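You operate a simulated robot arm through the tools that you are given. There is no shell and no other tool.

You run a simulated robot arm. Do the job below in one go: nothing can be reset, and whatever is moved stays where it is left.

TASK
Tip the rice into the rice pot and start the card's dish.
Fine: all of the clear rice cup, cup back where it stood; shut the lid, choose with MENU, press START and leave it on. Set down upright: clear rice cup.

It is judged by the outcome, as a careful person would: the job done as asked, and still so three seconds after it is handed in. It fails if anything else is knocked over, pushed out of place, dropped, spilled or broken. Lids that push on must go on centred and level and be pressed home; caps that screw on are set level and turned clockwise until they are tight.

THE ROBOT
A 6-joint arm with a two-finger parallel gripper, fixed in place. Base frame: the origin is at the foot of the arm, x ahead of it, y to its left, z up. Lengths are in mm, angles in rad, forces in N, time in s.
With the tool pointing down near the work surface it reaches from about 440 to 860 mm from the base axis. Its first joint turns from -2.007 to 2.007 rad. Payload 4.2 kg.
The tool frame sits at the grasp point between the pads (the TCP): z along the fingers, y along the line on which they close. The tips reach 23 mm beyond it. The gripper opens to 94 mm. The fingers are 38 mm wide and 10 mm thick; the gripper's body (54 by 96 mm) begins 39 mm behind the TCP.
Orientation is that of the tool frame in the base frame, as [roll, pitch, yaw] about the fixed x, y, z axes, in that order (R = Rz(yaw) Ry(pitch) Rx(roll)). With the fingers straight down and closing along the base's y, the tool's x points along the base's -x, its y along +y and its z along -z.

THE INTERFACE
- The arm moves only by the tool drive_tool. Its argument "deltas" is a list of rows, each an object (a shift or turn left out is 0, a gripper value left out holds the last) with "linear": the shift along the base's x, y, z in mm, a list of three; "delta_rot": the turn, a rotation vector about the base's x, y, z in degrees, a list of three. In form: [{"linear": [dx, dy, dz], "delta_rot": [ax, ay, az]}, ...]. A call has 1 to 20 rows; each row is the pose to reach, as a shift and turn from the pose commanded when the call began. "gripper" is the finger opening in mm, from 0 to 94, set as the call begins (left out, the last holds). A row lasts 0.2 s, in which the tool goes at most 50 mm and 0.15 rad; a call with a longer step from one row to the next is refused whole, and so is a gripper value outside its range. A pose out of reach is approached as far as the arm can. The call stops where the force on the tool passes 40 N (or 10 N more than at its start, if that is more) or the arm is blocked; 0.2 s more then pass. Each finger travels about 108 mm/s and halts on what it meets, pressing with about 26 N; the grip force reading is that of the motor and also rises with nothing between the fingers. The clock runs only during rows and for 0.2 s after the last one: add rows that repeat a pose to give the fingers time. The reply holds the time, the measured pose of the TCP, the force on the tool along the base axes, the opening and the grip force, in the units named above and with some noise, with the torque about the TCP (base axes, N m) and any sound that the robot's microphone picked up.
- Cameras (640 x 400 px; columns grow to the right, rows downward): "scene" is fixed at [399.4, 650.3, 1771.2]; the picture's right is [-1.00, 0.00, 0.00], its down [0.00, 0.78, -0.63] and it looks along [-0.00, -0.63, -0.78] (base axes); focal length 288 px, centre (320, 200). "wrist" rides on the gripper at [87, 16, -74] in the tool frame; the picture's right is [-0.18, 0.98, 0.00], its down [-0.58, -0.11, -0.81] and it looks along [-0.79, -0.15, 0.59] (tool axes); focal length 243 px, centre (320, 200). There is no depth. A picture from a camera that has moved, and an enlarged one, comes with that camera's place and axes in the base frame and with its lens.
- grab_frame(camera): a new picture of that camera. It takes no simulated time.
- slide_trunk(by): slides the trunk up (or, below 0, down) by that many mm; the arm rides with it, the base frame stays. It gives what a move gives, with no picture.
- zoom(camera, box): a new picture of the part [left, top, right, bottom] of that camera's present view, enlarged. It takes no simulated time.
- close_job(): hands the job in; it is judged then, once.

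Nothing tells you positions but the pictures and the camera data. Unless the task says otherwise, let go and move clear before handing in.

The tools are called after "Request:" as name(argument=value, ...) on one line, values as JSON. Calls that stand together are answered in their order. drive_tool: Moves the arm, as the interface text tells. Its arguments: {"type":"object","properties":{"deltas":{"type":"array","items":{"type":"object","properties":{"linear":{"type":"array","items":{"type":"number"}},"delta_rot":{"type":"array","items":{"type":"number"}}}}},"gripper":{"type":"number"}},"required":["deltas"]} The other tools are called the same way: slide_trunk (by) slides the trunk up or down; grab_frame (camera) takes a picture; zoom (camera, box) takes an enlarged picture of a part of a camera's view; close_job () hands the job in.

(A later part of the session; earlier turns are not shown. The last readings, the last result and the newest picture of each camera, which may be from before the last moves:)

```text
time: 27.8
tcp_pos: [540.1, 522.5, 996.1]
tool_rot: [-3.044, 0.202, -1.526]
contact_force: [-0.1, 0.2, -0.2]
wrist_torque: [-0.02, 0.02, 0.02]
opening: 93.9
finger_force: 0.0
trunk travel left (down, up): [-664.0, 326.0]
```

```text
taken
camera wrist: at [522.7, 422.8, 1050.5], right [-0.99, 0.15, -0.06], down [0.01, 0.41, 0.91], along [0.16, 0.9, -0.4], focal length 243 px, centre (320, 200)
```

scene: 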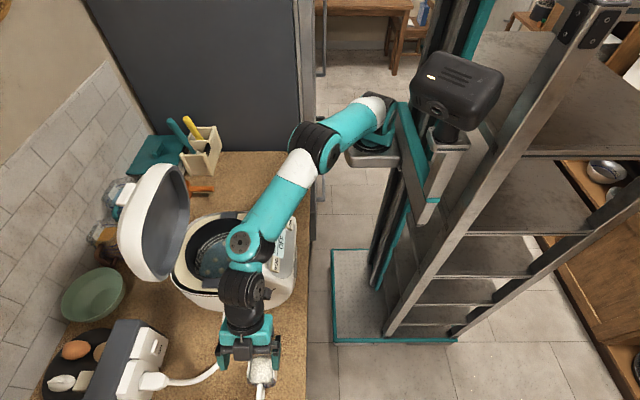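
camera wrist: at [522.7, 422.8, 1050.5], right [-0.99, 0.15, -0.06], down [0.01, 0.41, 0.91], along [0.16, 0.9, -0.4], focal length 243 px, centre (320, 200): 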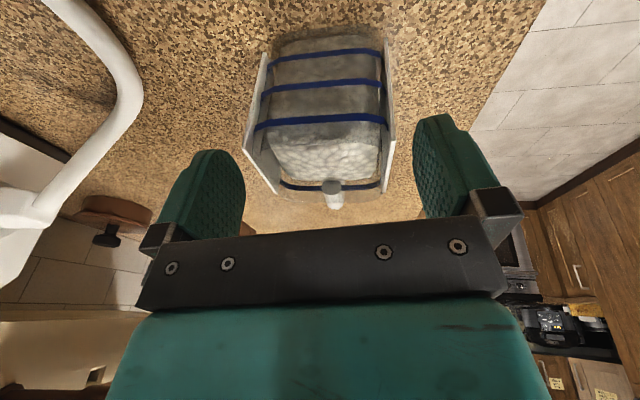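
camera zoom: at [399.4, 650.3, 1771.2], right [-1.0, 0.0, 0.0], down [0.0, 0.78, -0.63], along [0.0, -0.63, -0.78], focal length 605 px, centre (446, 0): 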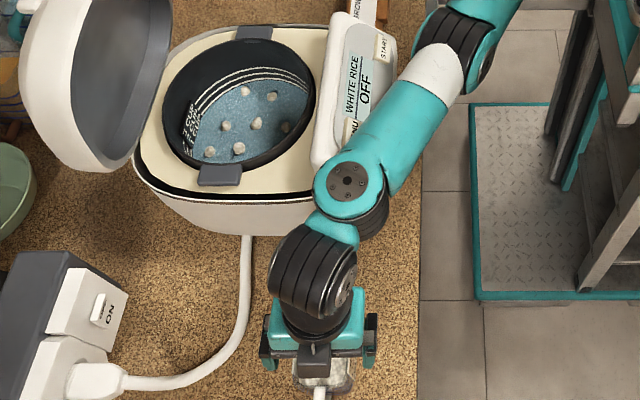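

The fingers straddle the cup cleanly. I'll descend with the arm to about z 968, then close gently and check the grip.

Request:
drive_tool(deltas=[{"linear": [0.5, 2, -7]}, {"linear": [0.5, 2, -14]}, {"linear": [0.5, 2, -21]}, {"linear": [0.5, 2, -27]}, {"linear": [0.5, 2, -27]}])

Request:
grab_frame(camera="wrist")

Request:
zoom(camera="scene", box=[180, 200, 340, 390])

```text
time: 29.0
tcp_pos: [542.4, 524.3, 968.1]
tool_rot: [-3.044, 0.204, -1.526]
contact_force: [0.0, 0.1, 0.9]
wrist_torque: [0.03, 0.01, 0.01]
opening: 94.1
finger_force: 0.1
trunk travel left (down, up): [-664.0, 326.0]
```

```text
taken
camera wrist: at [523.5, 425.2, 1023.0], right [-0.99, 0.15, -0.06], down [0.01, 0.41, 0.91], along [0.16, 0.9, -0.4], focal length 243 px, centre (320, 200)
```

wrist: 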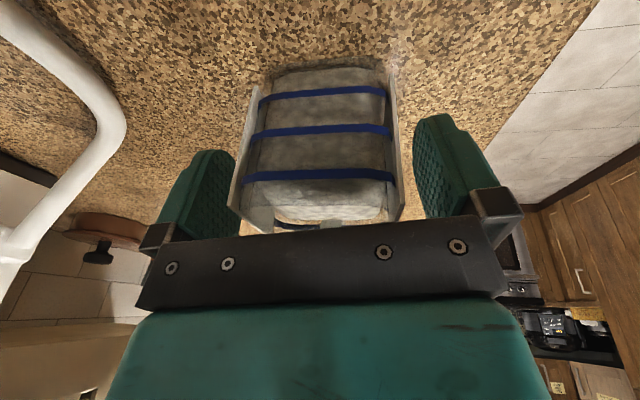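

```text
2.11 times, centred on (260, 295) of scene
camera zoom: at [399.4, 650.3, 1771.2], right [-1.0, 0.0, 0.0], down [0.0, 0.78, -0.63], along [0.0, -0.63, -0.78], focal length 605 px, centre (446, 0)
```

zoom: 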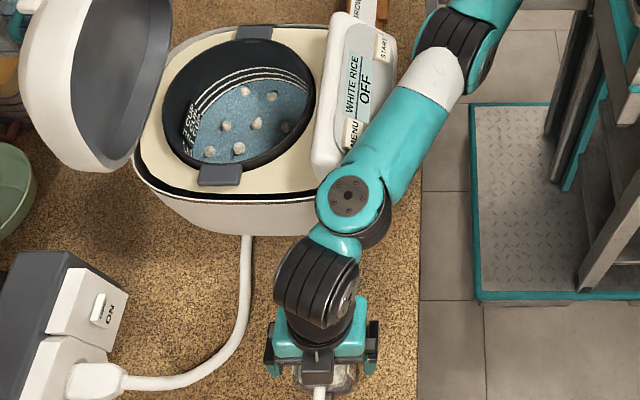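

The cup is centred between the fingers. Closing now.

Request:
drive_tool(deltas=[{"linear": [0, 0, 0]}, {"linear": [0, 0, 0]}, {"linear": [0, 0, 0]}, {"linear": [0, 0, 0]}, {"linear": [0, 0, 0]}], gripper=40)

Request:
grab_frame(camera="wrist")

Request:
zoom(camera="scene", box=[220, 310, 320, 400])

```text
time: 30.2
tcp_pos: [540.9, 525.1, 968.5]
tool_rot: [-3.044, 0.202, -1.524]
contact_force: [-2.0, 1.1, 5.3]
wrist_torque: [0.07, 0.28, 0.0]
opening: 61.7
finger_force: 25.7
trunk travel left (down, up): [-664.0, 326.0]
```

```text
taken
camera wrist: at [523.3, 425.2, 1023.5], right [-0.99, 0.15, -0.06], down [0.01, 0.41, 0.91], along [0.16, 0.9, -0.4], focal length 243 px, centre (320, 200)
```

wrist: 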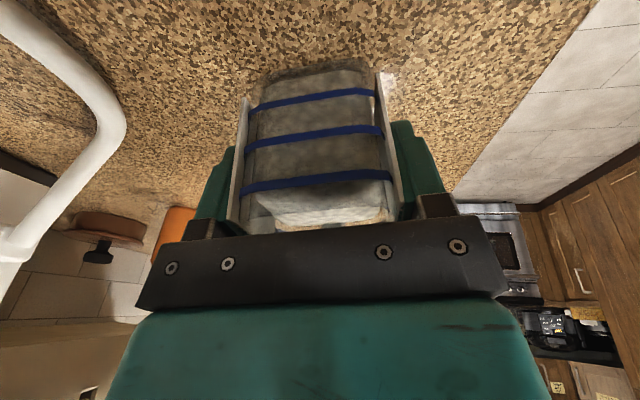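

```text
4.44 times, centred on (270, 355) of scene
camera zoom: at [399.4, 650.3, 1771.2], right [-1.0, 0.0, 0.0], down [0.0, 0.78, -0.63], along [0.0, -0.63, -0.78], focal length 1278 px, centre (542, -489)
```

zoom: 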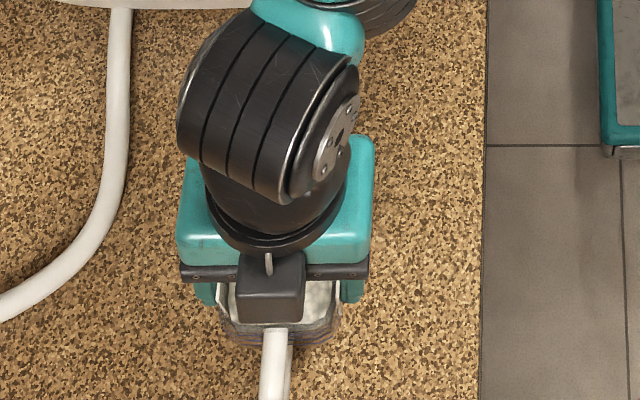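

The grip holds at 61.7 mm with 26 N; the cup has settled flush against the pads with a slight lean. I'll note the grasp pose as (541, 525, 968) and lift straight up with the trunk.

Request:
slide_trunk(by=20)

Request:
grab_frame(camera="wrist")

Request:
zoom(camera="scene", box=[200, 280, 340, 400])

```text
time: 30.8
tcp_pos: [541.5, 525.7, 988.1]
tool_rot: [-3.044, 0.203, -1.526]
contact_force: [-1.1, -0.1, -2.4]
wrist_torque: [0.0, 0.01, -0.02]
opening: 61.9
finger_force: 25.7
trunk travel left (down, up): [-684.0, 306.0]
```

```text
taken
camera wrist: at [523.6, 425.0, 1042.7], right [-0.99, 0.15, -0.06], down [0.01, 0.41, 0.91], along [0.16, 0.9, -0.4], focal length 243 px, centre (320, 200)
```

wrist: 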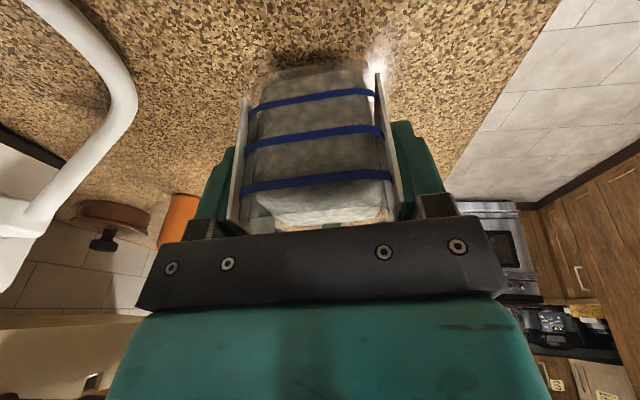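

```text
3.33 times, centred on (270, 340) of scene
camera zoom: at [399.4, 650.3, 1771.2], right [-1.0, 0.0, 0.0], down [0.0, 0.78, -0.63], along [0.0, -0.63, -0.78], focal length 958 px, centre (487, -267)
```

zoom: 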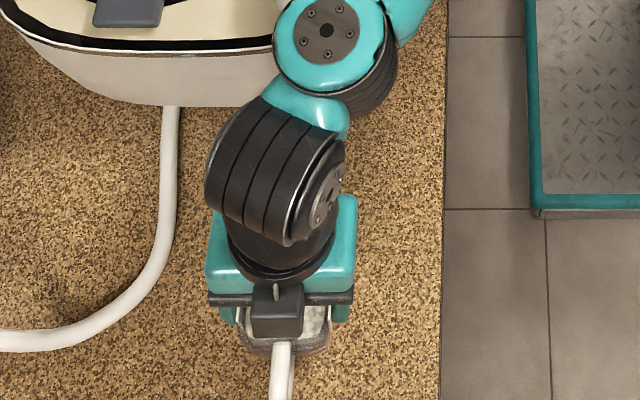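

The cup is off the counter and steady in the grip. I'll raise the trunk further to carry height.

Request:
slide_trunk(by=120)

Request:
slide_trunk(by=110)

Request:
grab_frame(camera="scene")

Request:
grab_frame(camera="wrist")

```text
time: 32.3
tcp_pos: [541.4, 525.0, 1108.1]
tool_rot: [-3.044, 0.203, -1.527]
contact_force: [0.3, 0.0, -2.0]
wrist_torque: [-0.03, 0.0, 0.03]
opening: 61.8
finger_force: 26.0
trunk travel left (down, up): [-804.0, 186.0]
```

```text
time: 33.8
tcp_pos: [542.2, 524.4, 1218.1]
tool_rot: [-3.045, 0.203, -1.524]
contact_force: [-0.5, -0.4, -2.4]
wrist_torque: [0.01, 0.01, -0.03]
opening: 61.7
finger_force: 25.7
trunk travel left (down, up): [-914.0, 76.0]
```

```text
taken
```

scene: 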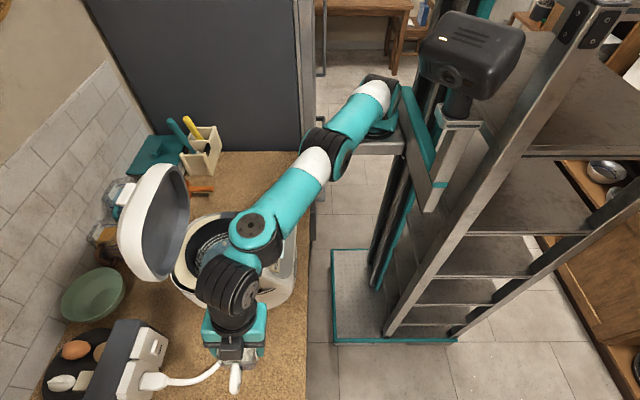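

```text
taken
camera wrist: at [523.6, 425.2, 1272.8], right [-0.99, 0.15, -0.06], down [0.01, 0.41, 0.91], along [0.16, 0.9, -0.4], focal length 243 px, centre (320, 200)
```

wrist: 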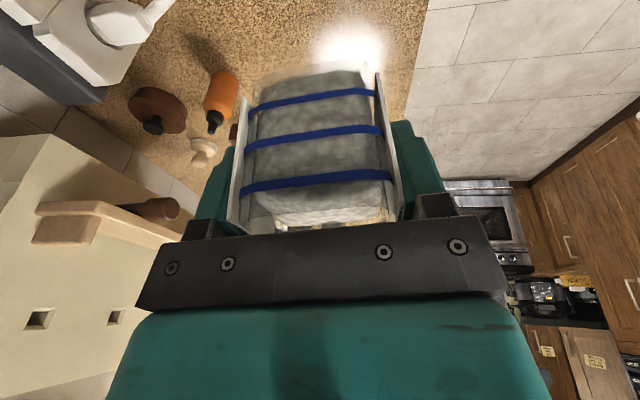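

Next I'll pull the cup in toward the robot and bring the tool vertical; the cup will lean about 12°, well short of spilling.

Request:
drive_tool(deltas=[{"linear": [-3, -20, 2], "delta_rot": [-2, 0.9, 0]}, {"linear": [-7, -45, 5], "delta_rot": [-4, 1.8, 0]}, {"linear": [-11, -70, 8], "delta_rot": [-6, 2.6, 0]}, {"linear": [-16, -95, 10], "delta_rot": [-9, 3.9, 0]}, {"linear": [-21, -120, 12], "delta_rot": [-11.8, 5.1, 0]}, {"linear": [-21, -130, 12], "delta_rot": [-11.8, 5.1, 0]}, {"linear": [-21, -130, 12], "delta_rot": [-11.8, 5.1, 0]}])

Request:
grab_frame(camera="scene")

Request:
grab_frame(camera="wrist")

```text
time: 35.4
tcp_pos: [520.0, 394.6, 1229.6]
tool_rot: [3.141, -0.001, -1.534]
contact_force: [0.2, -0.6, -1.6]
wrist_torque: [-0.03, -0.01, 0.03]
opening: 61.7
finger_force: 25.8
trunk travel left (down, up): [-914.0, 76.0]
```

```text
taken
```

scene: 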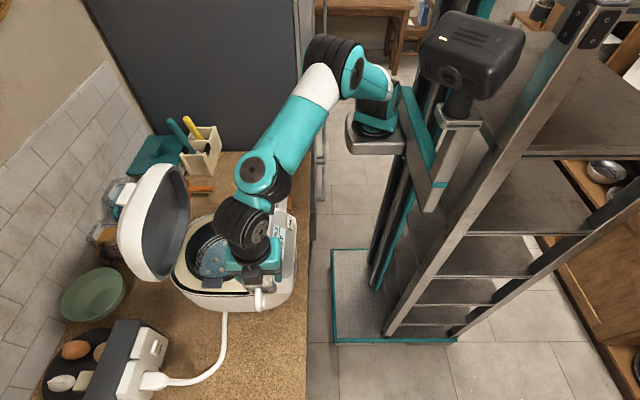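

```text
taken
camera wrist: at [507.8, 308.6, 1304.8], right [-0.99, 0.15, 0.0], down [0.09, 0.58, 0.81], along [0.12, 0.8, -0.59], focal length 243 px, centre (320, 200)
```

wrist: 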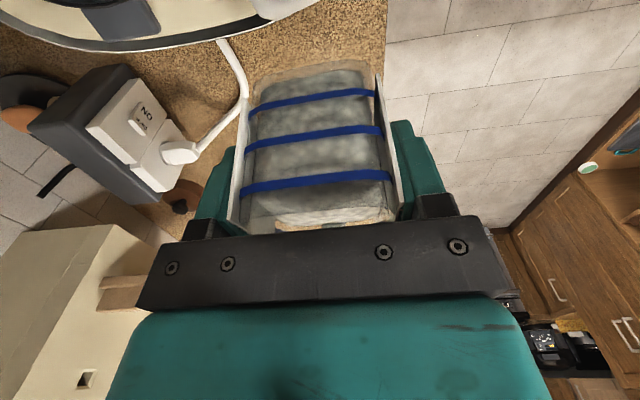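

The tool is vertical and the cup is level enough. I'll now turn the hand about the vertical so the pouring lip faces back toward the robot. I'm going the negative way to keep the last joint near mid-range.

Request:
drive_tool(deltas=[{"delta_rot": [0, 0, -8]}, {"delta_rot": [0, 0, -16]}, {"delta_rot": [0, 0, -24]}, {"delta_rot": [0, 0, -32]}, {"delta_rot": [0, 0, -40]}, {"delta_rot": [0, 0, -48]}, {"delta_rot": [0, 0, -56]}, {"delta_rot": [0, 0, -64]}, {"delta_rot": [0, 0, -72]}, {"delta_rot": [0, 0, -80]}, {"delta_rot": [0, 0, -88]}, {"delta_rot": [0, 0, -96]}, {"delta_rot": [0, 0, -104]}, {"delta_rot": [0, 0, -112]}, {"delta_rot": [0, 0, -120]}, {"delta_rot": [0, 0, -120]}])

Request:
grab_frame(camera="scene")

```text
time: 38.8
tcp_pos: [520.1, 396.5, 1230.9]
tool_rot: [3.141, 0.0, 2.654]
contact_force: [0.8, 0.3, -2.1]
wrist_torque: [0.01, 0.01, -0.02]
opening: 61.6
finger_force: 26.1
trunk travel left (down, up): [-914.0, 76.0]
```

```text
taken
```

scene: 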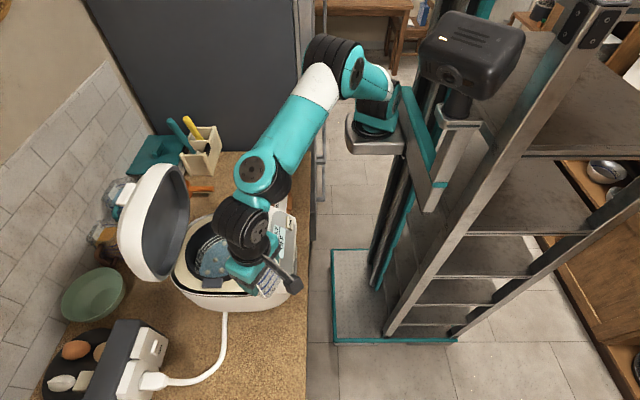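

Only the last joint is turning, as hoped. I'll finish the turn.

Request:
drive_tool(deltas=[{"delta_rot": [0, 0, -8]}, {"delta_rot": [0, 0, -16]}, {"delta_rot": [0, 0, -24]}, {"delta_rot": [0, 0, -32]}, {"delta_rot": [0, 0, -40]}, {"delta_rot": [0, 0, -48]}, {"delta_rot": [0, 0, -56]}, {"delta_rot": [0, 0, -64]}, {"delta_rot": [0, 0, -72]}, {"delta_rot": [0, 0, -80]}, {"delta_rot": [0, 0, -88]}, {"delta_rot": [0, 0, -96]}, {"delta_rot": [0, 0, -96]}])

Request:
grab_frame(camera="scene")

Request:
grab_frame(camera="wrist")

```text
time: 41.6
tcp_pos: [559.9, 403.7, 1247.8]
tool_rot: [3.084, 0.017, 1.004]
contact_force: [1.1, -0.2, -1.6]
wrist_torque: [0.0, 0.0, -0.01]
opening: 61.9
finger_force: 26.3
out of reach, approached as far as the arm can: row 11, 12, 13
trunk travel left (down, up): [-914.0, 76.0]
```

```text
taken
```

scene: 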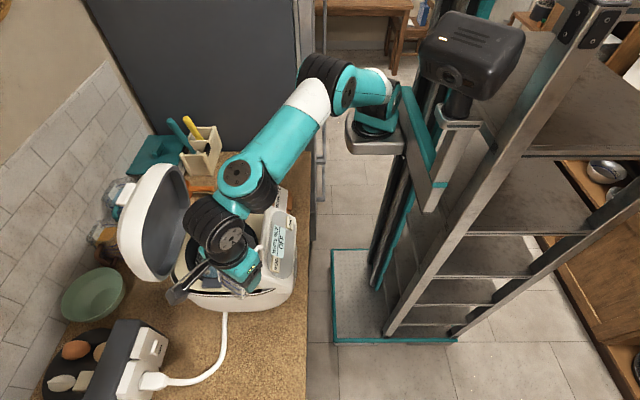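

```text
taken
camera wrist: at [618.0, 471.2, 1321.9], right [0.73, -0.68, 0.06], down [-0.43, -0.4, 0.81], along [-0.53, -0.62, -0.58], focal length 243 px, centre (320, 200)
```

wrist: 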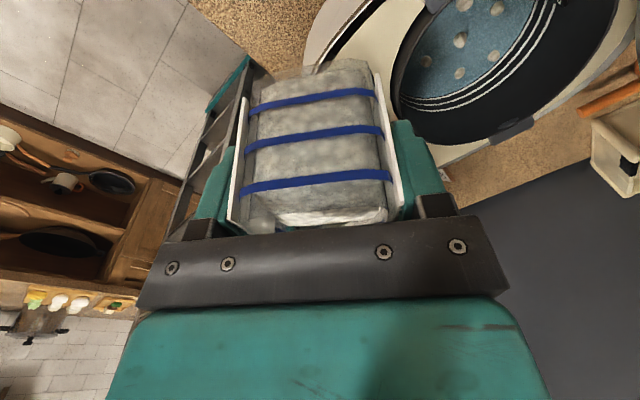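

The last joint reached its limit near the end of the turn, but the orientation I need lies just inside it. I'll ease back a few degrees and carry the cup over the pot; the arm's swing will free that joint.

Request:
drive_tool(deltas=[{"linear": [5, -8, 0], "delta_rot": [0, 0, 4]}, {"linear": [15, -24, 0], "delta_rot": [0, 0, 6]}, {"linear": [31, -48, 0], "delta_rot": [0, 0, 6]}, {"linear": [47, -72, 0], "delta_rot": [0, 0, 6]}, {"linear": [63, -96, 0], "delta_rot": [0, 0, 6]}, {"linear": [79, -120, 0], "delta_rot": [0, 0, 6]}, {"linear": [90, -140, 0], "delta_rot": [0, 0, 6]}, {"linear": [90, -140, 0], "delta_rot": [0, 0, 6]}])

Request:
grab_frame(camera="scene")

Request:
grab_frame(camera="wrist")

```text
time: 43.4
tcp_pos: [650.7, 263.7, 1246.6]
tool_rot: [3.085, 0.017, 1.112]
contact_force: [-0.2, 0.9, -0.9]
wrist_torque: [0.02, -0.01, 0.03]
opening: 61.8
finger_force: 25.7
trunk travel left (down, up): [-914.0, 76.0]
```

```text
taken
```

scene: 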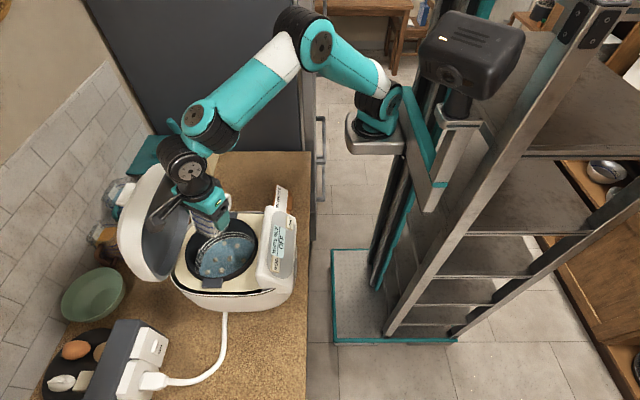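

```text
taken
camera wrist: at [701.2, 337.2, 1321.3], right [0.8, -0.6, 0.06], down [-0.39, -0.44, 0.81], along [-0.46, -0.67, -0.58], focal length 243 px, centre (320, 200)
```

wrist: 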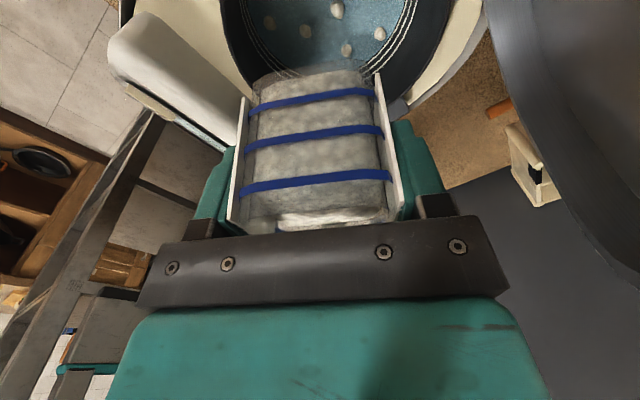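

Request:
zoom(camera="scene", box=[110, 70, 310, 310])

Request:
zoom(camera="scene", box=[150, 90, 250, 290])

```text
1.67 times, centred on (210, 190) of scene
camera zoom: at [399.4, 650.3, 1771.2], right [-1.0, 0.0, 0.0], down [0.0, 0.78, -0.63], along [0.0, -0.63, -0.78], focal length 479 px, centre (503, 217)
```

zoom: 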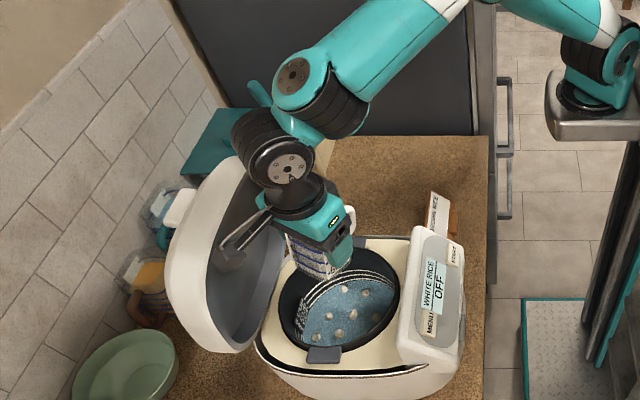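

```text
2.00 times, centred on (200, 190) of scene
camera zoom: at [399.4, 650.3, 1771.2], right [-1.0, 0.0, 0.0], down [0.0, 0.78, -0.63], along [0.0, -0.63, -0.78], focal length 575 px, centre (560, 220)
```

zoom: 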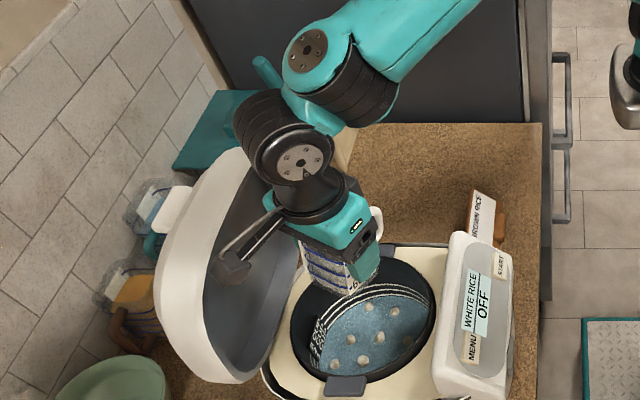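

The cup is over the pot and the wrist is lined up to unfold toward the robot while the cup tips. I'll start with a small tilt and centre the lip over the pot.

Request:
drive_tool(deltas=[{"linear": [3, 2, 0], "delta_rot": [4.5, -2.2, 0]}, {"linear": [7, 4, 0], "delta_rot": [9, -4.4, 0]}, {"linear": [11, 7, -3], "delta_rot": [13.5, -6.7, 0]}, {"linear": [15, 10, -6], "delta_rot": [18, -8.9, 0]}, {"linear": [15, 10, -6], "delta_rot": [18, -8.9, 0]}])

Request:
zoom(camera="scene", box=[110, 70, 310, 310])

Request:
grab_frame(camera="wrist")

```text
time: 44.6
tcp_pos: [665.7, 272.5, 1241.7]
tool_rot: [3.084, -0.334, 1.109]
contact_force: [0.3, -0.2, -0.6]
wrist_torque: [0.05, 0.01, 0.0]
opening: 61.8
finger_force: 25.9
trunk travel left (down, up): [-914.0, 76.0]
```

```text
1.67 times, centred on (210, 190) of scene
camera zoom: at [399.4, 650.3, 1771.2], right [-1.0, 0.0, 0.0], down [0.0, 0.78, -0.63], along [0.0, -0.63, -0.78], focal length 479 px, centre (503, 217)
```

zoom: 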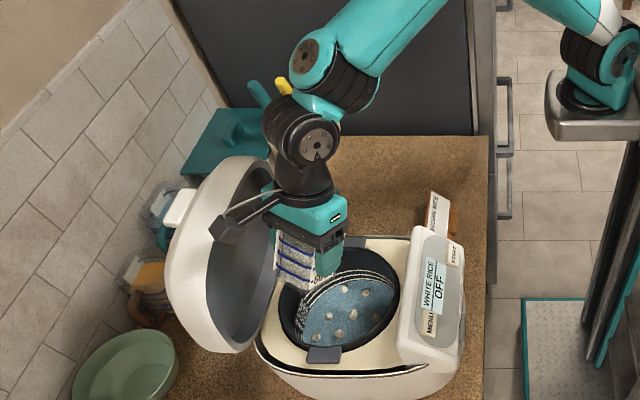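

```text
taken
camera wrist: at [701.9, 319.4, 1341.6], right [0.79, -0.61, -0.01], down [-0.5, -0.66, 0.56], along [-0.35, -0.44, -0.83], focal length 243 px, centre (320, 200)
```

wrist: 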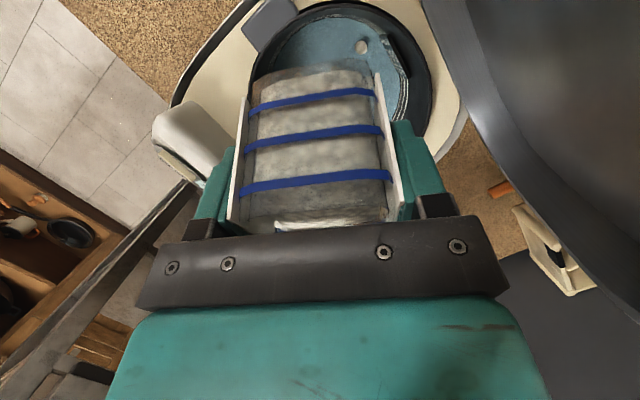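

Only the pitch joint moved, as intended. I'll continue tipping steadily, with the lip kept over the middle of the pot.

Request:
drive_tool(deltas=[{"linear": [2, 4, 0], "delta_rot": [3.6, -1.8, 0]}, {"linear": [4, 8, 0], "delta_rot": [7.2, -3.6, 0]}, {"linear": [6, 12, 0], "delta_rot": [10.7, -5.3, 0]}, {"linear": [6, 13, 0], "delta_rot": [14.3, -7.1, 0]}, {"linear": [6, 14, 0], "delta_rot": [17.9, -8.9, 0]}, {"linear": [6, 15, 0], "delta_rot": [21.5, -10.7, 0]}, {"linear": [6, 15, 0], "delta_rot": [25.1, -12.5, 0]}, {"linear": [6, 15, 0], "delta_rot": [28.7, -14.2, 0]}])

Request:
zoom(camera="scene", box=[110, 70, 310, 310])

Request:
grab_frame(camera="wrist")

```text
time: 46.4
tcp_pos: [669.8, 287.0, 1241.7]
tool_rot: [3.088, -0.892, 1.109]
contact_force: [-0.3, 0.7, -0.7]
wrist_torque: [-0.02, 0.02, 0.0]
opening: 61.6
finger_force: 26.0
trunk travel left (down, up): [-914.0, 76.0]
```

```text
1.67 times, centred on (210, 190) of scene
camera zoom: at [399.4, 650.3, 1771.2], right [-1.0, 0.0, 0.0], down [0.0, 0.78, -0.63], along [0.0, -0.63, -0.78], focal length 479 px, centre (503, 217)
```

zoom: 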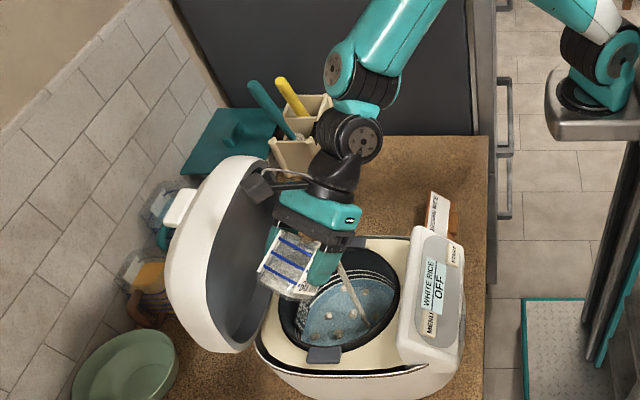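

```text
taken
camera wrist: at [680.0, 278.3, 1356.1], right [0.81, -0.58, -0.11], down [-0.58, -0.82, 0.05], along [-0.12, 0.02, -0.99], focal length 243 px, centre (320, 200)
```

wrist: 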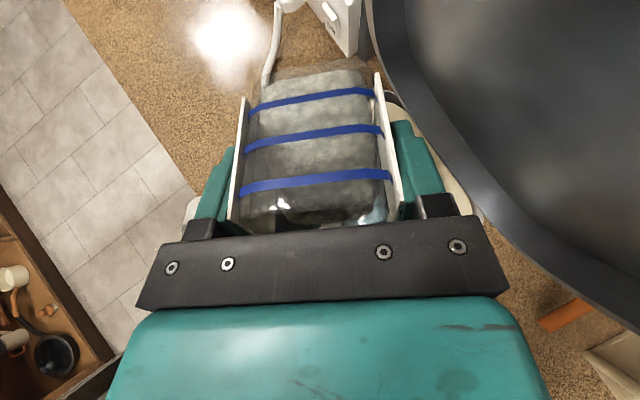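

Rice is starting to run in a thin stream and lands inside the pot. I'll keep tipping slowly.

Request:
drive_tool(deltas=[{"linear": [0, 0, 0], "delta_rot": [1.8, -0.9, 0]}, {"linear": [0, 0, 0], "delta_rot": [3.6, -1.8, 0]}, {"linear": [0, 0, 0], "delta_rot": [5.4, -2.7, 0]}, {"linear": [0, 0, 0], "delta_rot": [7.2, -3.6, 0]}, {"linear": [0, 0, 0], "delta_rot": [9, -4.5, 0]}, {"linear": [0, 0, 0], "delta_rot": [10.8, -5.3, 0]}, {"linear": [0, 0, 0], "delta_rot": [12.5, -6.2, 0]}, {"linear": [0, 0, 0], "delta_rot": [14.3, -7.1, 0]}, {"linear": [0, 0, 0], "delta_rot": [16.1, -8, 0]}, {"linear": [0, 0, 0], "delta_rot": [17.9, -8.9, 0]}])

Request:
zoom(camera="scene", box=[110, 70, 310, 310])

Request:
grab_frame(camera="wrist")

```text
time: 48.6
tcp_pos: [669.8, 287.3, 1241.1]
tool_rot: [3.089, -1.241, 1.108]
contact_force: [-0.4, -0.1, -1.0]
wrist_torque: [0.0, 0.03, -0.02]
opening: 61.6
finger_force: 25.9
trunk travel left (down, up): [-914.0, 76.0]
```

```text
1.67 times, centred on (210, 190) of scene
camera zoom: at [399.4, 650.3, 1771.2], right [-1.0, 0.0, 0.0], down [0.0, 0.78, -0.63], along [0.0, -0.63, -0.78], focal length 479 px, centre (503, 217)
```

zoom: 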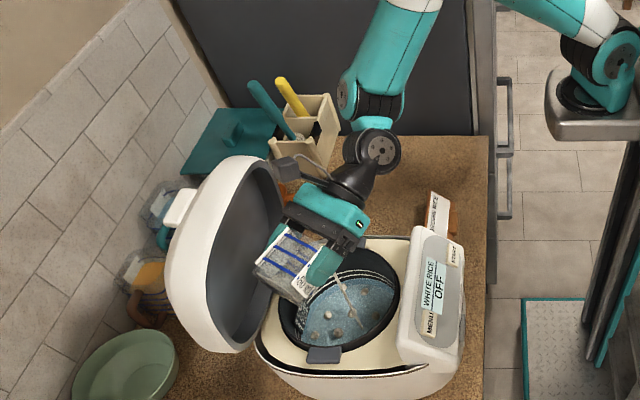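

```text
taken
camera wrist: at [662.6, 243.5, 1347.7], right [0.83, -0.54, -0.16], down [-0.56, -0.78, -0.29], along [0.03, 0.33, -0.94], focal length 243 px, centre (320, 200)
```

wrist: 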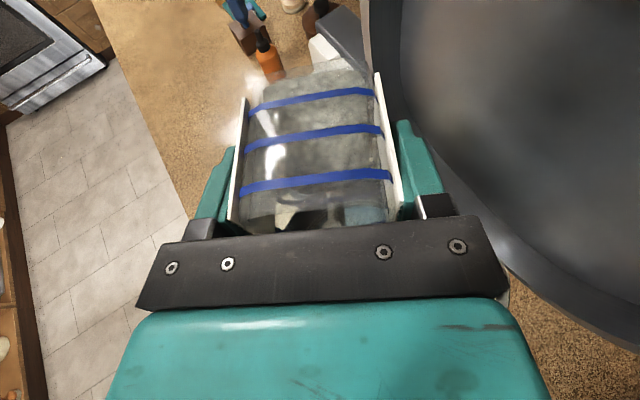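

Most of the rice is out. I'll tip further to empty the cup, raising the hand slightly as the wrist swings down.

Request:
drive_tool(deltas=[{"linear": [0, 0, 2], "delta_rot": [3.6, -1.8, 0]}, {"linear": [0, 0, 4], "delta_rot": [7.2, -3.6, 0]}, {"linear": [0, 0, 6], "delta_rot": [10.7, -5.3, 0]}, {"linear": [0, 0, 8], "delta_rot": [14.3, -7.1, 0]}, {"linear": [0, 0, 10], "delta_rot": [17.9, -8.9, 0]}, {"linear": [0, 0, 12], "delta_rot": [21.5, -10.7, 0]}, {"linear": [0, 0, 14], "delta_rot": [25.1, -12.5, 0]}, {"linear": [0, 0, 16], "delta_rot": [28.7, -14.2, 0]}, {"linear": [0, 0, 18], "delta_rot": [32.3, -16, 0]}, {"linear": [0, 0, 18], "delta_rot": [32.3, -16, 0]}, {"linear": [0, 0, 18], "delta_rot": [32.3, -16, 0]}])

Request:
zoom(camera="scene", box=[110, 70, 310, 310])

Request:
grab_frame(camera="wrist")

```text
time: 51.0
tcp_pos: [700.6, 320.9, 1272.3]
tool_rot: [-0.06, -1.273, -2.026]
contact_force: [-10.5, 2.7, -4.8]
wrist_torque: [-0.29, -0.14, 0.45]
opening: 61.6
finger_force: 26.7
out of reach, approached as far as the arm can: row 7, 8, 9, 10, 11
trunk travel left (down, up): [-914.0, 76.0]
```

```text
1.67 times, centred on (210, 190) of scene
camera zoom: at [399.4, 650.3, 1771.2], right [-1.0, 0.0, 0.0], down [0.0, 0.78, -0.63], along [0.0, -0.63, -0.78], focal length 479 px, centre (503, 217)
```

zoom: 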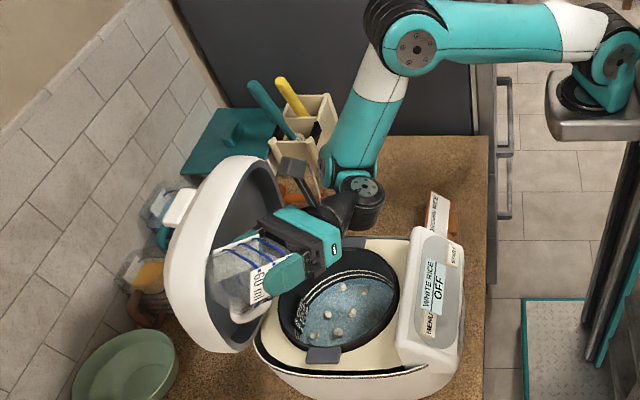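

```text
taken
camera wrist: at [669.8, 228.1, 1334.1], right [0.88, -0.43, -0.19], down [-0.4, -0.46, -0.79], along [0.25, 0.77, -0.58], focal length 243 px, centre (320, 200)
```

wrist: 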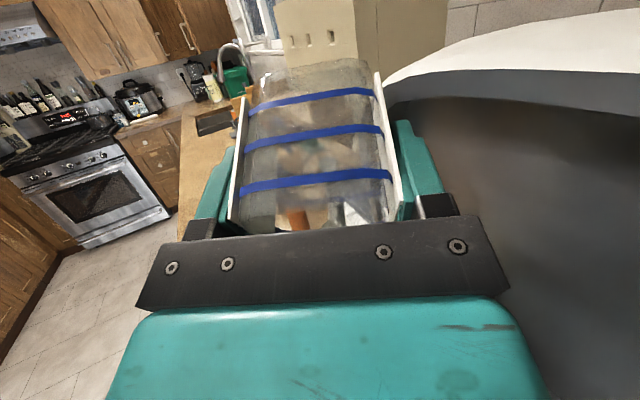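

The arm ran out of folding room, the hand drifted outward, and it is now touching the lid at about 11 N. I'll move straight back toward the pot centre and reduce the tilt; the cup looks empty.

Request:
drive_tool(deltas=[{"linear": [-8, -6, 0], "delta_rot": [0, 0, 0]}, {"linear": [-16, -14, 0], "delta_rot": [-3.6, 1.8, 0]}, {"linear": [-24, -22, 0], "delta_rot": [-7.2, 3.6, 0]}, {"linear": [-32, -30, 0], "delta_rot": [-12, 6, 0]}, {"linear": [-36, -34, 0], "delta_rot": [-16, 8, 0]}, {"linear": [-36, -34, 0], "delta_rot": [-18, 9, 0]}])

Request:
zoom(camera="scene", box=[110, 70, 310, 310])

Request:
grab_frame(camera="wrist")

```text
time: 52.4
tcp_pos: [664.4, 283.6, 1273.0]
tool_rot: [-3.137, -1.518, 1.052]
contact_force: [0.0, -0.7, 0.2]
wrist_torque: [0.0, 0.0, -0.04]
opening: 61.5
finger_force: 25.8
out of reach, approached as far as the arm can: row 1
trunk travel left (down, up): [-914.0, 76.0]
```

```text
1.67 times, centred on (210, 190) of scene
camera zoom: at [399.4, 650.3, 1771.2], right [-1.0, 0.0, 0.0], down [0.0, 0.78, -0.63], along [0.0, -0.63, -0.78], focal length 479 px, centre (503, 217)
```

zoom: 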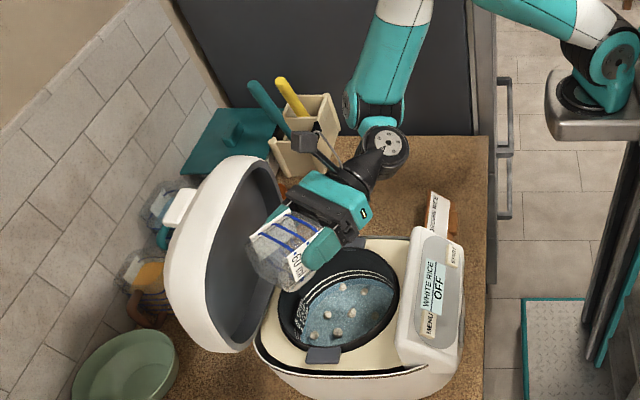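

```text
taken
camera wrist: at [645.2, 215.0, 1365.2], right [0.85, -0.49, -0.18], down [-0.51, -0.67, -0.54], along [0.14, 0.55, -0.82], focal length 243 px, centre (320, 200)
```

wrist: 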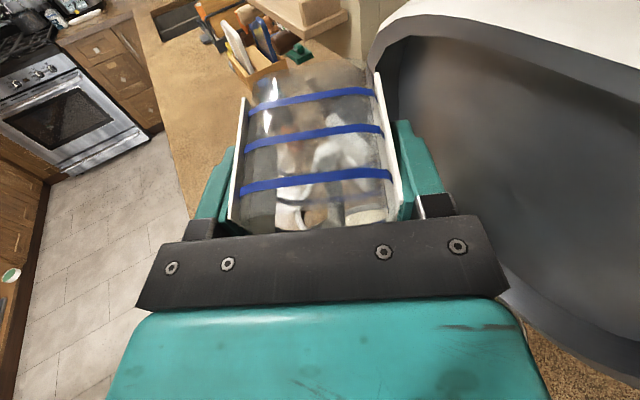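

Clear of the lid again with no force. I'll check closely that the cup is empty, the lid hasn't moved, and no rice fell outside the pot.

Request:
zoom(camera="wrist", box=[220, 60, 420, 240])

Request:
zoom(camera="scene", box=[160, 190, 310, 310])

Request:
zoom(camera="scene", box=[180, 200, 240, 250])

```text
2.22 times, centred on (320, 150) of wrist
camera zoom: at [645.2, 215.0, 1365.2], right [0.85, -0.49, -0.18], down [-0.51, -0.67, -0.54], along [0.14, 0.55, -0.82], focal length 539 px, centre (320, 311)
```

zoom: 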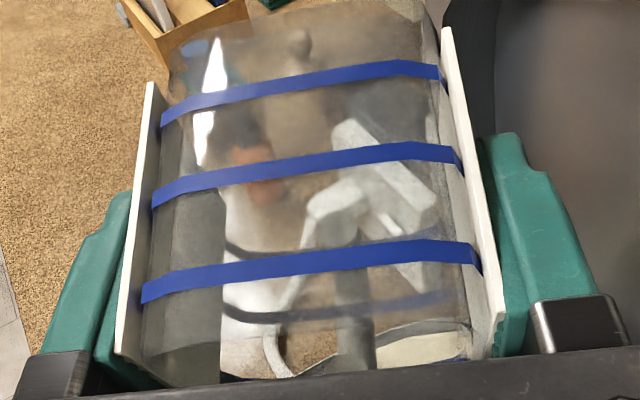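

```text
3.33 times, centred on (235, 250) of scene
camera zoom: at [399.4, 650.3, 1771.2], right [-1.0, 0.0, 0.0], down [0.0, 0.78, -0.63], along [0.0, -0.63, -0.78], focal length 958 px, centre (603, 33)
```

zoom: 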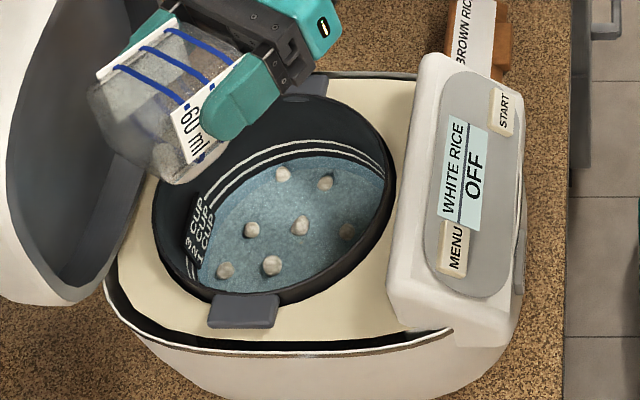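

```text
8.00 times, centred on (210, 225) of scene
camera zoom: at [399.4, 650.3, 1771.2], right [-1.0, 0.0, 0.0], down [0.0, 0.78, -0.63], along [0.0, -0.63, -0.78], focal length 2300 px, centre (1200, 0)
```

zoom: 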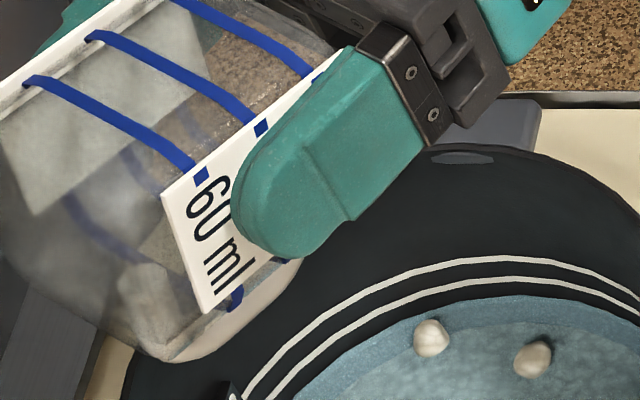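

The cup looks empty, the lid and cooker are where they were, and no grains are on the deck. I'll tip the cup back up over the pot and check the cup's bottom for leftover rice before leaving.

Request:
drive_tool(deltas=[{"linear": [0, 0, 0], "delta_rot": [-6.3, 3.1, 0]}, {"linear": [0, 0, 0], "delta_rot": [-12.5, 6.2, 0]}, {"linear": [0, 0, -4], "delta_rot": [-18.8, 9.3, 0]}, {"linear": [0, 0, -8], "delta_rot": [-25.1, 12.5, 0]}, {"linear": [-2, -2, -12], "delta_rot": [-31.4, 15.6, 0]}, {"linear": [-4, -4, -16], "delta_rot": [-37.6, 18.7, 0]}, {"linear": [-6, -6, -20], "delta_rot": [-43.9, 21.8, 0]}, {"linear": [-8, -8, -20], "delta_rot": [-50.2, 24.9, 0]}, {"linear": [-8, -10, -20], "delta_rot": [-56.4, 28, 0]}, {"linear": [-8, -12, -20], "delta_rot": [-62.7, 31.2, 0]}, {"linear": [-8, -12, -20], "delta_rot": [-62.7, 31.2, 0]}])

Request:
grab_frame(camera="wrist")

Request:
zoom(camera="scene", box=[150, 120, 310, 310])

```text
time: 54.8
tcp_pos: [656.8, 273.1, 1253.7]
tool_rot: [3.086, -0.293, 1.107]
contact_force: [0.3, -0.2, -0.3]
wrist_torque: [0.01, -0.01, -0.01]
opening: 61.5
finger_force: 25.4
trunk travel left (down, up): [-914.0, 76.0]
```

```text
taken
camera wrist: at [695.6, 321.7, 1352.2], right [0.79, -0.61, 0.0], down [-0.49, -0.64, 0.6], along [-0.37, -0.47, -0.8], focal length 243 px, centre (320, 200)
```

wrist: 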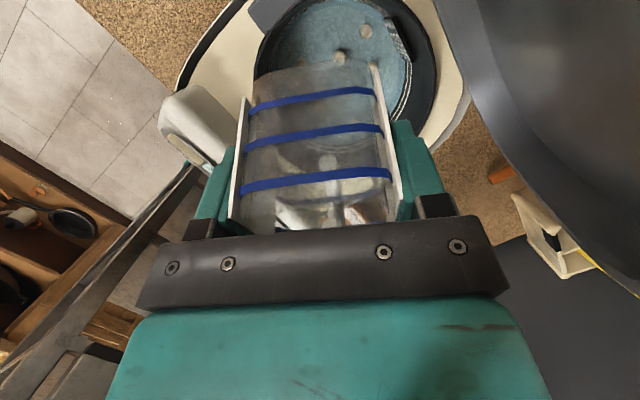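

```text
2.11 times, centred on (230, 215) of scene
camera zoom: at [399.4, 650.3, 1771.2], right [-1.0, 0.0, 0.0], down [0.0, 0.78, -0.63], along [0.0, -0.63, -0.78], focal length 605 px, centre (510, 168)
```

zoom: 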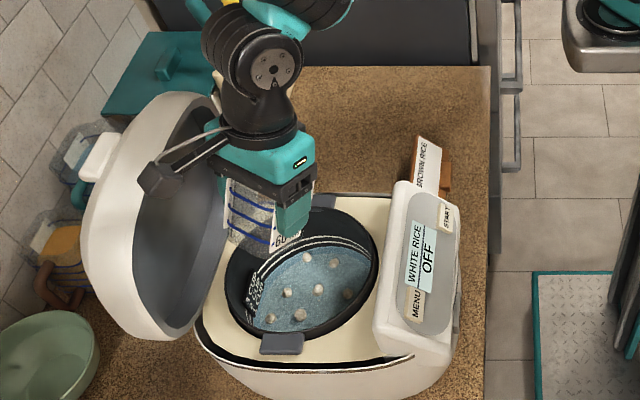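

Request:
zoom(camera="wrist", box=[220, 40, 420, 240])

Request:
zoom(camera="scene", box=[190, 195, 240, 245])

```text
2.00 times, centred on (320, 140) of wrist
camera zoom: at [695.6, 321.7, 1352.2], right [0.79, -0.61, 0.0], down [-0.49, -0.64, 0.6], along [-0.37, -0.47, -0.8], focal length 485 px, centre (320, 320)
```

zoom: 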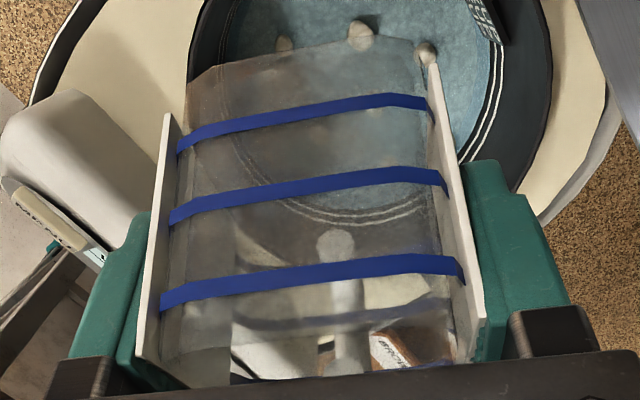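

```text
8.00 times, centred on (215, 220) of scene
camera zoom: at [399.4, 650.3, 1771.2], right [-1.0, 0.0, 0.0], down [0.0, 0.78, -0.63], along [0.0, -0.63, -0.78], focal length 2300 px, centre (1160, 40)
```

zoom: 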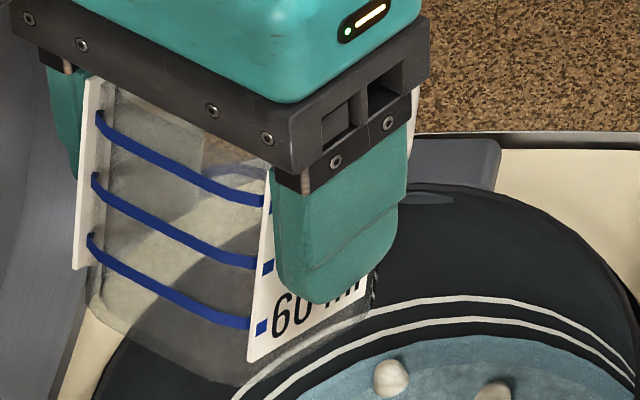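

The cup is completely clear. I'll bring the tool vertical, then carry the cup back out and reverse the turn.

Request:
drive_tool(deltas=[{"linear": [-2, 3, 0], "delta_rot": [-4.5, 3.5, 0]}, {"linear": [-4, 6, 0], "delta_rot": [-9, 6.9, 0]}, {"linear": [-7, 10, 0], "delta_rot": [-13.5, 10.4, 0]}, {"linear": [-7, 10, 0], "delta_rot": [-13.5, 10.4, 0]}])

Request:
drive_tool(deltas=[{"linear": [-10, 12, 0], "delta_rot": [0, 0, 4]}, {"linear": [-25, 30, 0], "delta_rot": [0, 0, 10]}, {"linear": [-45, 52, 0], "delta_rot": [0, 0, 17]}, {"linear": [-65, 75, 0], "delta_rot": [0, 0, 24]}, {"linear": [-85, 95, -5], "delta_rot": [0, 0, 32]}, {"linear": [-105, 107, -10], "delta_rot": [0, 0, 40]}, {"linear": [-125, 112, -15], "delta_rot": [0, 0, 48]}, {"linear": [-128, 112, -20], "delta_rot": [0, 0, 56]}, {"linear": [-128, 112, -20], "delta_rot": [0, 0, 64]}, {"linear": [-128, 112, -20], "delta_rot": [0, 0, 72]}, {"linear": [-128, 112, -20], "delta_rot": [0, 0, 80]}, {"linear": [-128, 112, -20], "delta_rot": [0, 0, 88]}, {"linear": [-128, 112, -20], "delta_rot": [0, 0, 96]}, {"linear": [-128, 112, -20], "delta_rot": [0, 0, 104]}, {"linear": [-128, 112, -20], "delta_rot": [0, 0, 104]}])

Request:
grab_frame(camera="scene")

```text
time: 55.8
tcp_pos: [649.2, 281.7, 1253.0]
tool_rot: [-3.14, -0.003, 1.098]
contact_force: [-0.3, 0.1, -1.6]
wrist_torque: [0.0, 0.0, 0.01]
opening: 61.7
finger_force: 25.3
trunk travel left (down, up): [-914.0, 76.0]
```

```text
time: 59.0
tcp_pos: [520.5, 395.0, 1234.5]
tool_rot: [-3.139, -0.003, 2.914]
contact_force: [0.2, -0.1, 0.7]
wrist_torque: [-0.04, 0.0, -0.01]
opening: 61.5
finger_force: 26.6
trunk travel left (down, up): [-914.0, 76.0]
```

```text
taken
```

scene: 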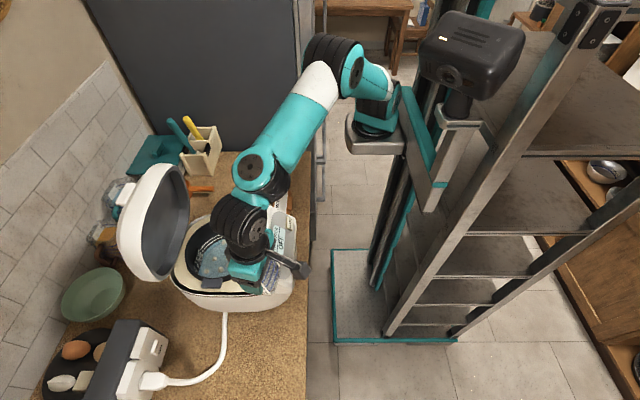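

Request:
drive_tool(deltas=[{"delta_rot": [0, 0, 8]}, {"delta_rot": [0, 0, 16]}, {"delta_rot": [0, 0, 24]}, {"delta_rot": [0, 0, 32]}, {"delta_rot": [0, 0, 40]}, {"delta_rot": [0, 0, 48]}, {"delta_rot": [0, 0, 56]}, {"delta_rot": [0, 0, 64]}, {"delta_rot": [0, 0, 72]}, {"delta_rot": [0, 0, 80]}, {"delta_rot": [0, 0, 88]}, {"delta_rot": [0, 0, 96]}, {"delta_rot": [0, 0, 104]}, {"delta_rot": [0, 0, 105.1]}, {"delta_rot": [0, 0, 105.1]}])

Request:
drive_tool(deltas=[{"linear": [3, 20, -2], "delta_rot": [2, -0.9, 0]}, {"linear": [7, 45, -5], "delta_rot": [4, -1.8, 0]}, {"linear": [11, 70, -8], "delta_rot": [6, -2.6, 0]}, {"linear": [16, 95, -12], "delta_rot": [9, -3.9, 0]}, {"linear": [21, 120, -16], "delta_rot": [11.8, -5.1, 0]}, {"linear": [21, 130, -16], "delta_rot": [11.8, -5.1, 0]}, {"linear": [21, 130, -16], "delta_rot": [11.8, -5.1, 0]}])

Request:
grab_frame(camera="scene")

Request:
grab_frame(camera="wrist")

```text
time: 62.2
tcp_pos: [522.1, 393.7, 1234.3]
tool_rot: [-3.14, -0.003, -1.533]
contact_force: [0.2, -0.6, -1.2]
wrist_torque: [0.0, 0.02, -0.01]
opening: 61.5
finger_force: 26.2
trunk travel left (down, up): [-914.0, 76.0]
```

```text
time: 63.8
tcp_pos: [542.9, 523.0, 1218.0]
tool_rot: [-3.043, 0.195, -1.525]
contact_force: [-0.4, -0.1, 0.5]
wrist_torque: [-0.01, -0.01, 0.02]
opening: 61.7
finger_force: 26.3
trunk travel left (down, up): [-914.0, 76.0]
```

```text
taken
```

scene: 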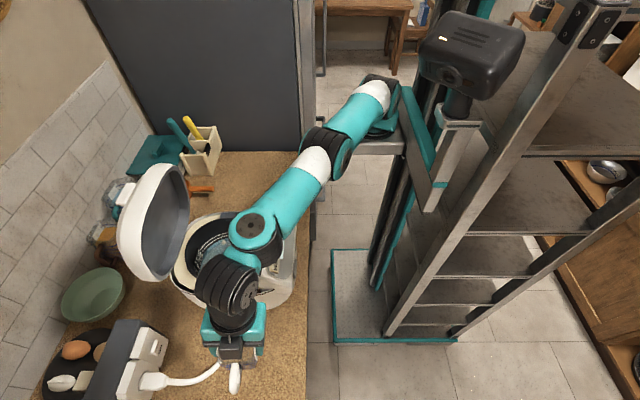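

```text
taken
camera wrist: at [524.9, 424.0, 1272.5], right [-0.99, 0.16, -0.06], down [0.01, 0.41, 0.91], along [0.17, 0.9, -0.41], focal length 243 px, centre (320, 200)
```

wrist: 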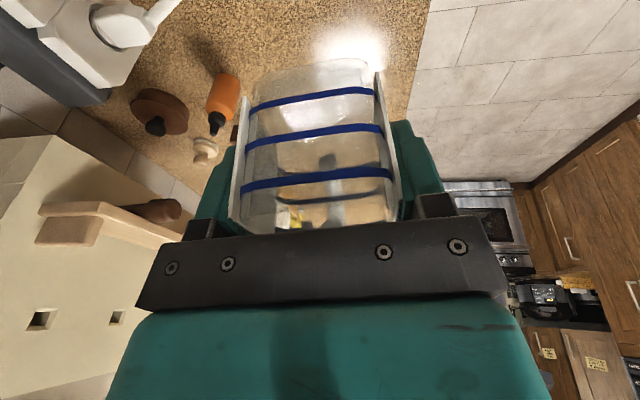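

The pose matches the lift pose to within about 1.5 mm. I'll correct that and lower the cup with the trunk in stages.

Request:
drive_tool(deltas=[{"linear": [-1.3, 1.2, 0.3]}, {"linear": [-1.3, 1.2, 0.3]}])

Request:
slide_trunk(by=-200)

Request:
zoom(camera="scene", box=[180, 200, 340, 400])

Request:
grab_frame(camera="wrist")

```text
time: 64.4
tcp_pos: [542.0, 525.9, 1217.9]
tool_rot: [-3.041, 0.198, -1.524]
contact_force: [-0.2, 0.0, -0.1]
wrist_torque: [0.0, 0.01, 0.0]
opening: 61.6
finger_force: 26.3
trunk travel left (down, up): [-914.0, 76.0]
```

```text
time: 66.5
tcp_pos: [542.1, 524.9, 1018.5]
tool_rot: [-3.043, 0.199, -1.526]
contact_force: [-0.5, 0.9, -0.4]
wrist_torque: [0.01, -0.02, 0.0]
opening: 61.7
finger_force: 26.3
trunk travel left (down, up): [-714.0, 276.0]
```

```text
2.00 times, centred on (260, 300) of scene
camera zoom: at [399.4, 650.3, 1771.2], right [-1.0, 0.0, 0.0], down [0.0, 0.78, -0.63], along [0.0, -0.63, -0.78], focal length 575 px, centre (440, 0)
```

zoom: 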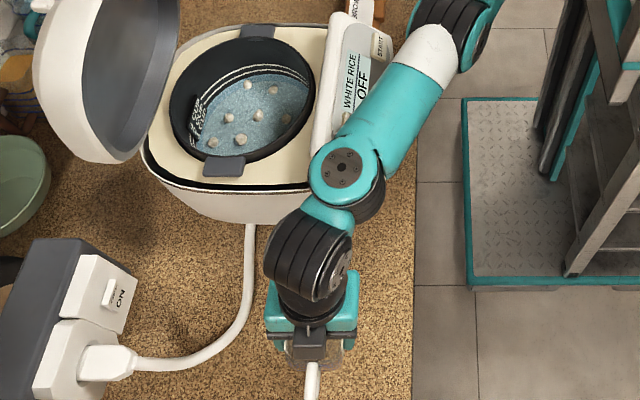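

```text
taken
camera wrist: at [523.6, 425.6, 1073.0], right [-0.99, 0.16, -0.06], down [0.01, 0.41, 0.91], along [0.17, 0.9, -0.41], focal length 243 px, centre (320, 200)
```

wrist: 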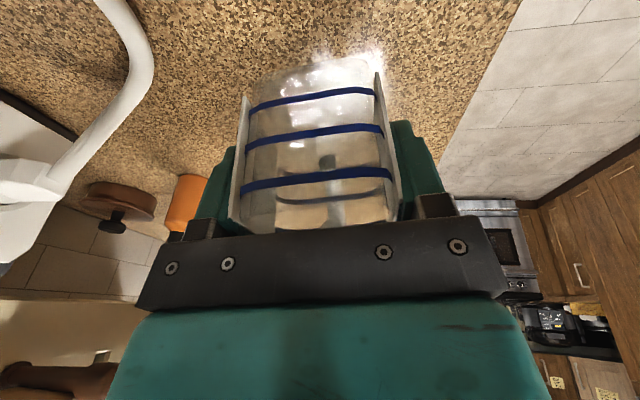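

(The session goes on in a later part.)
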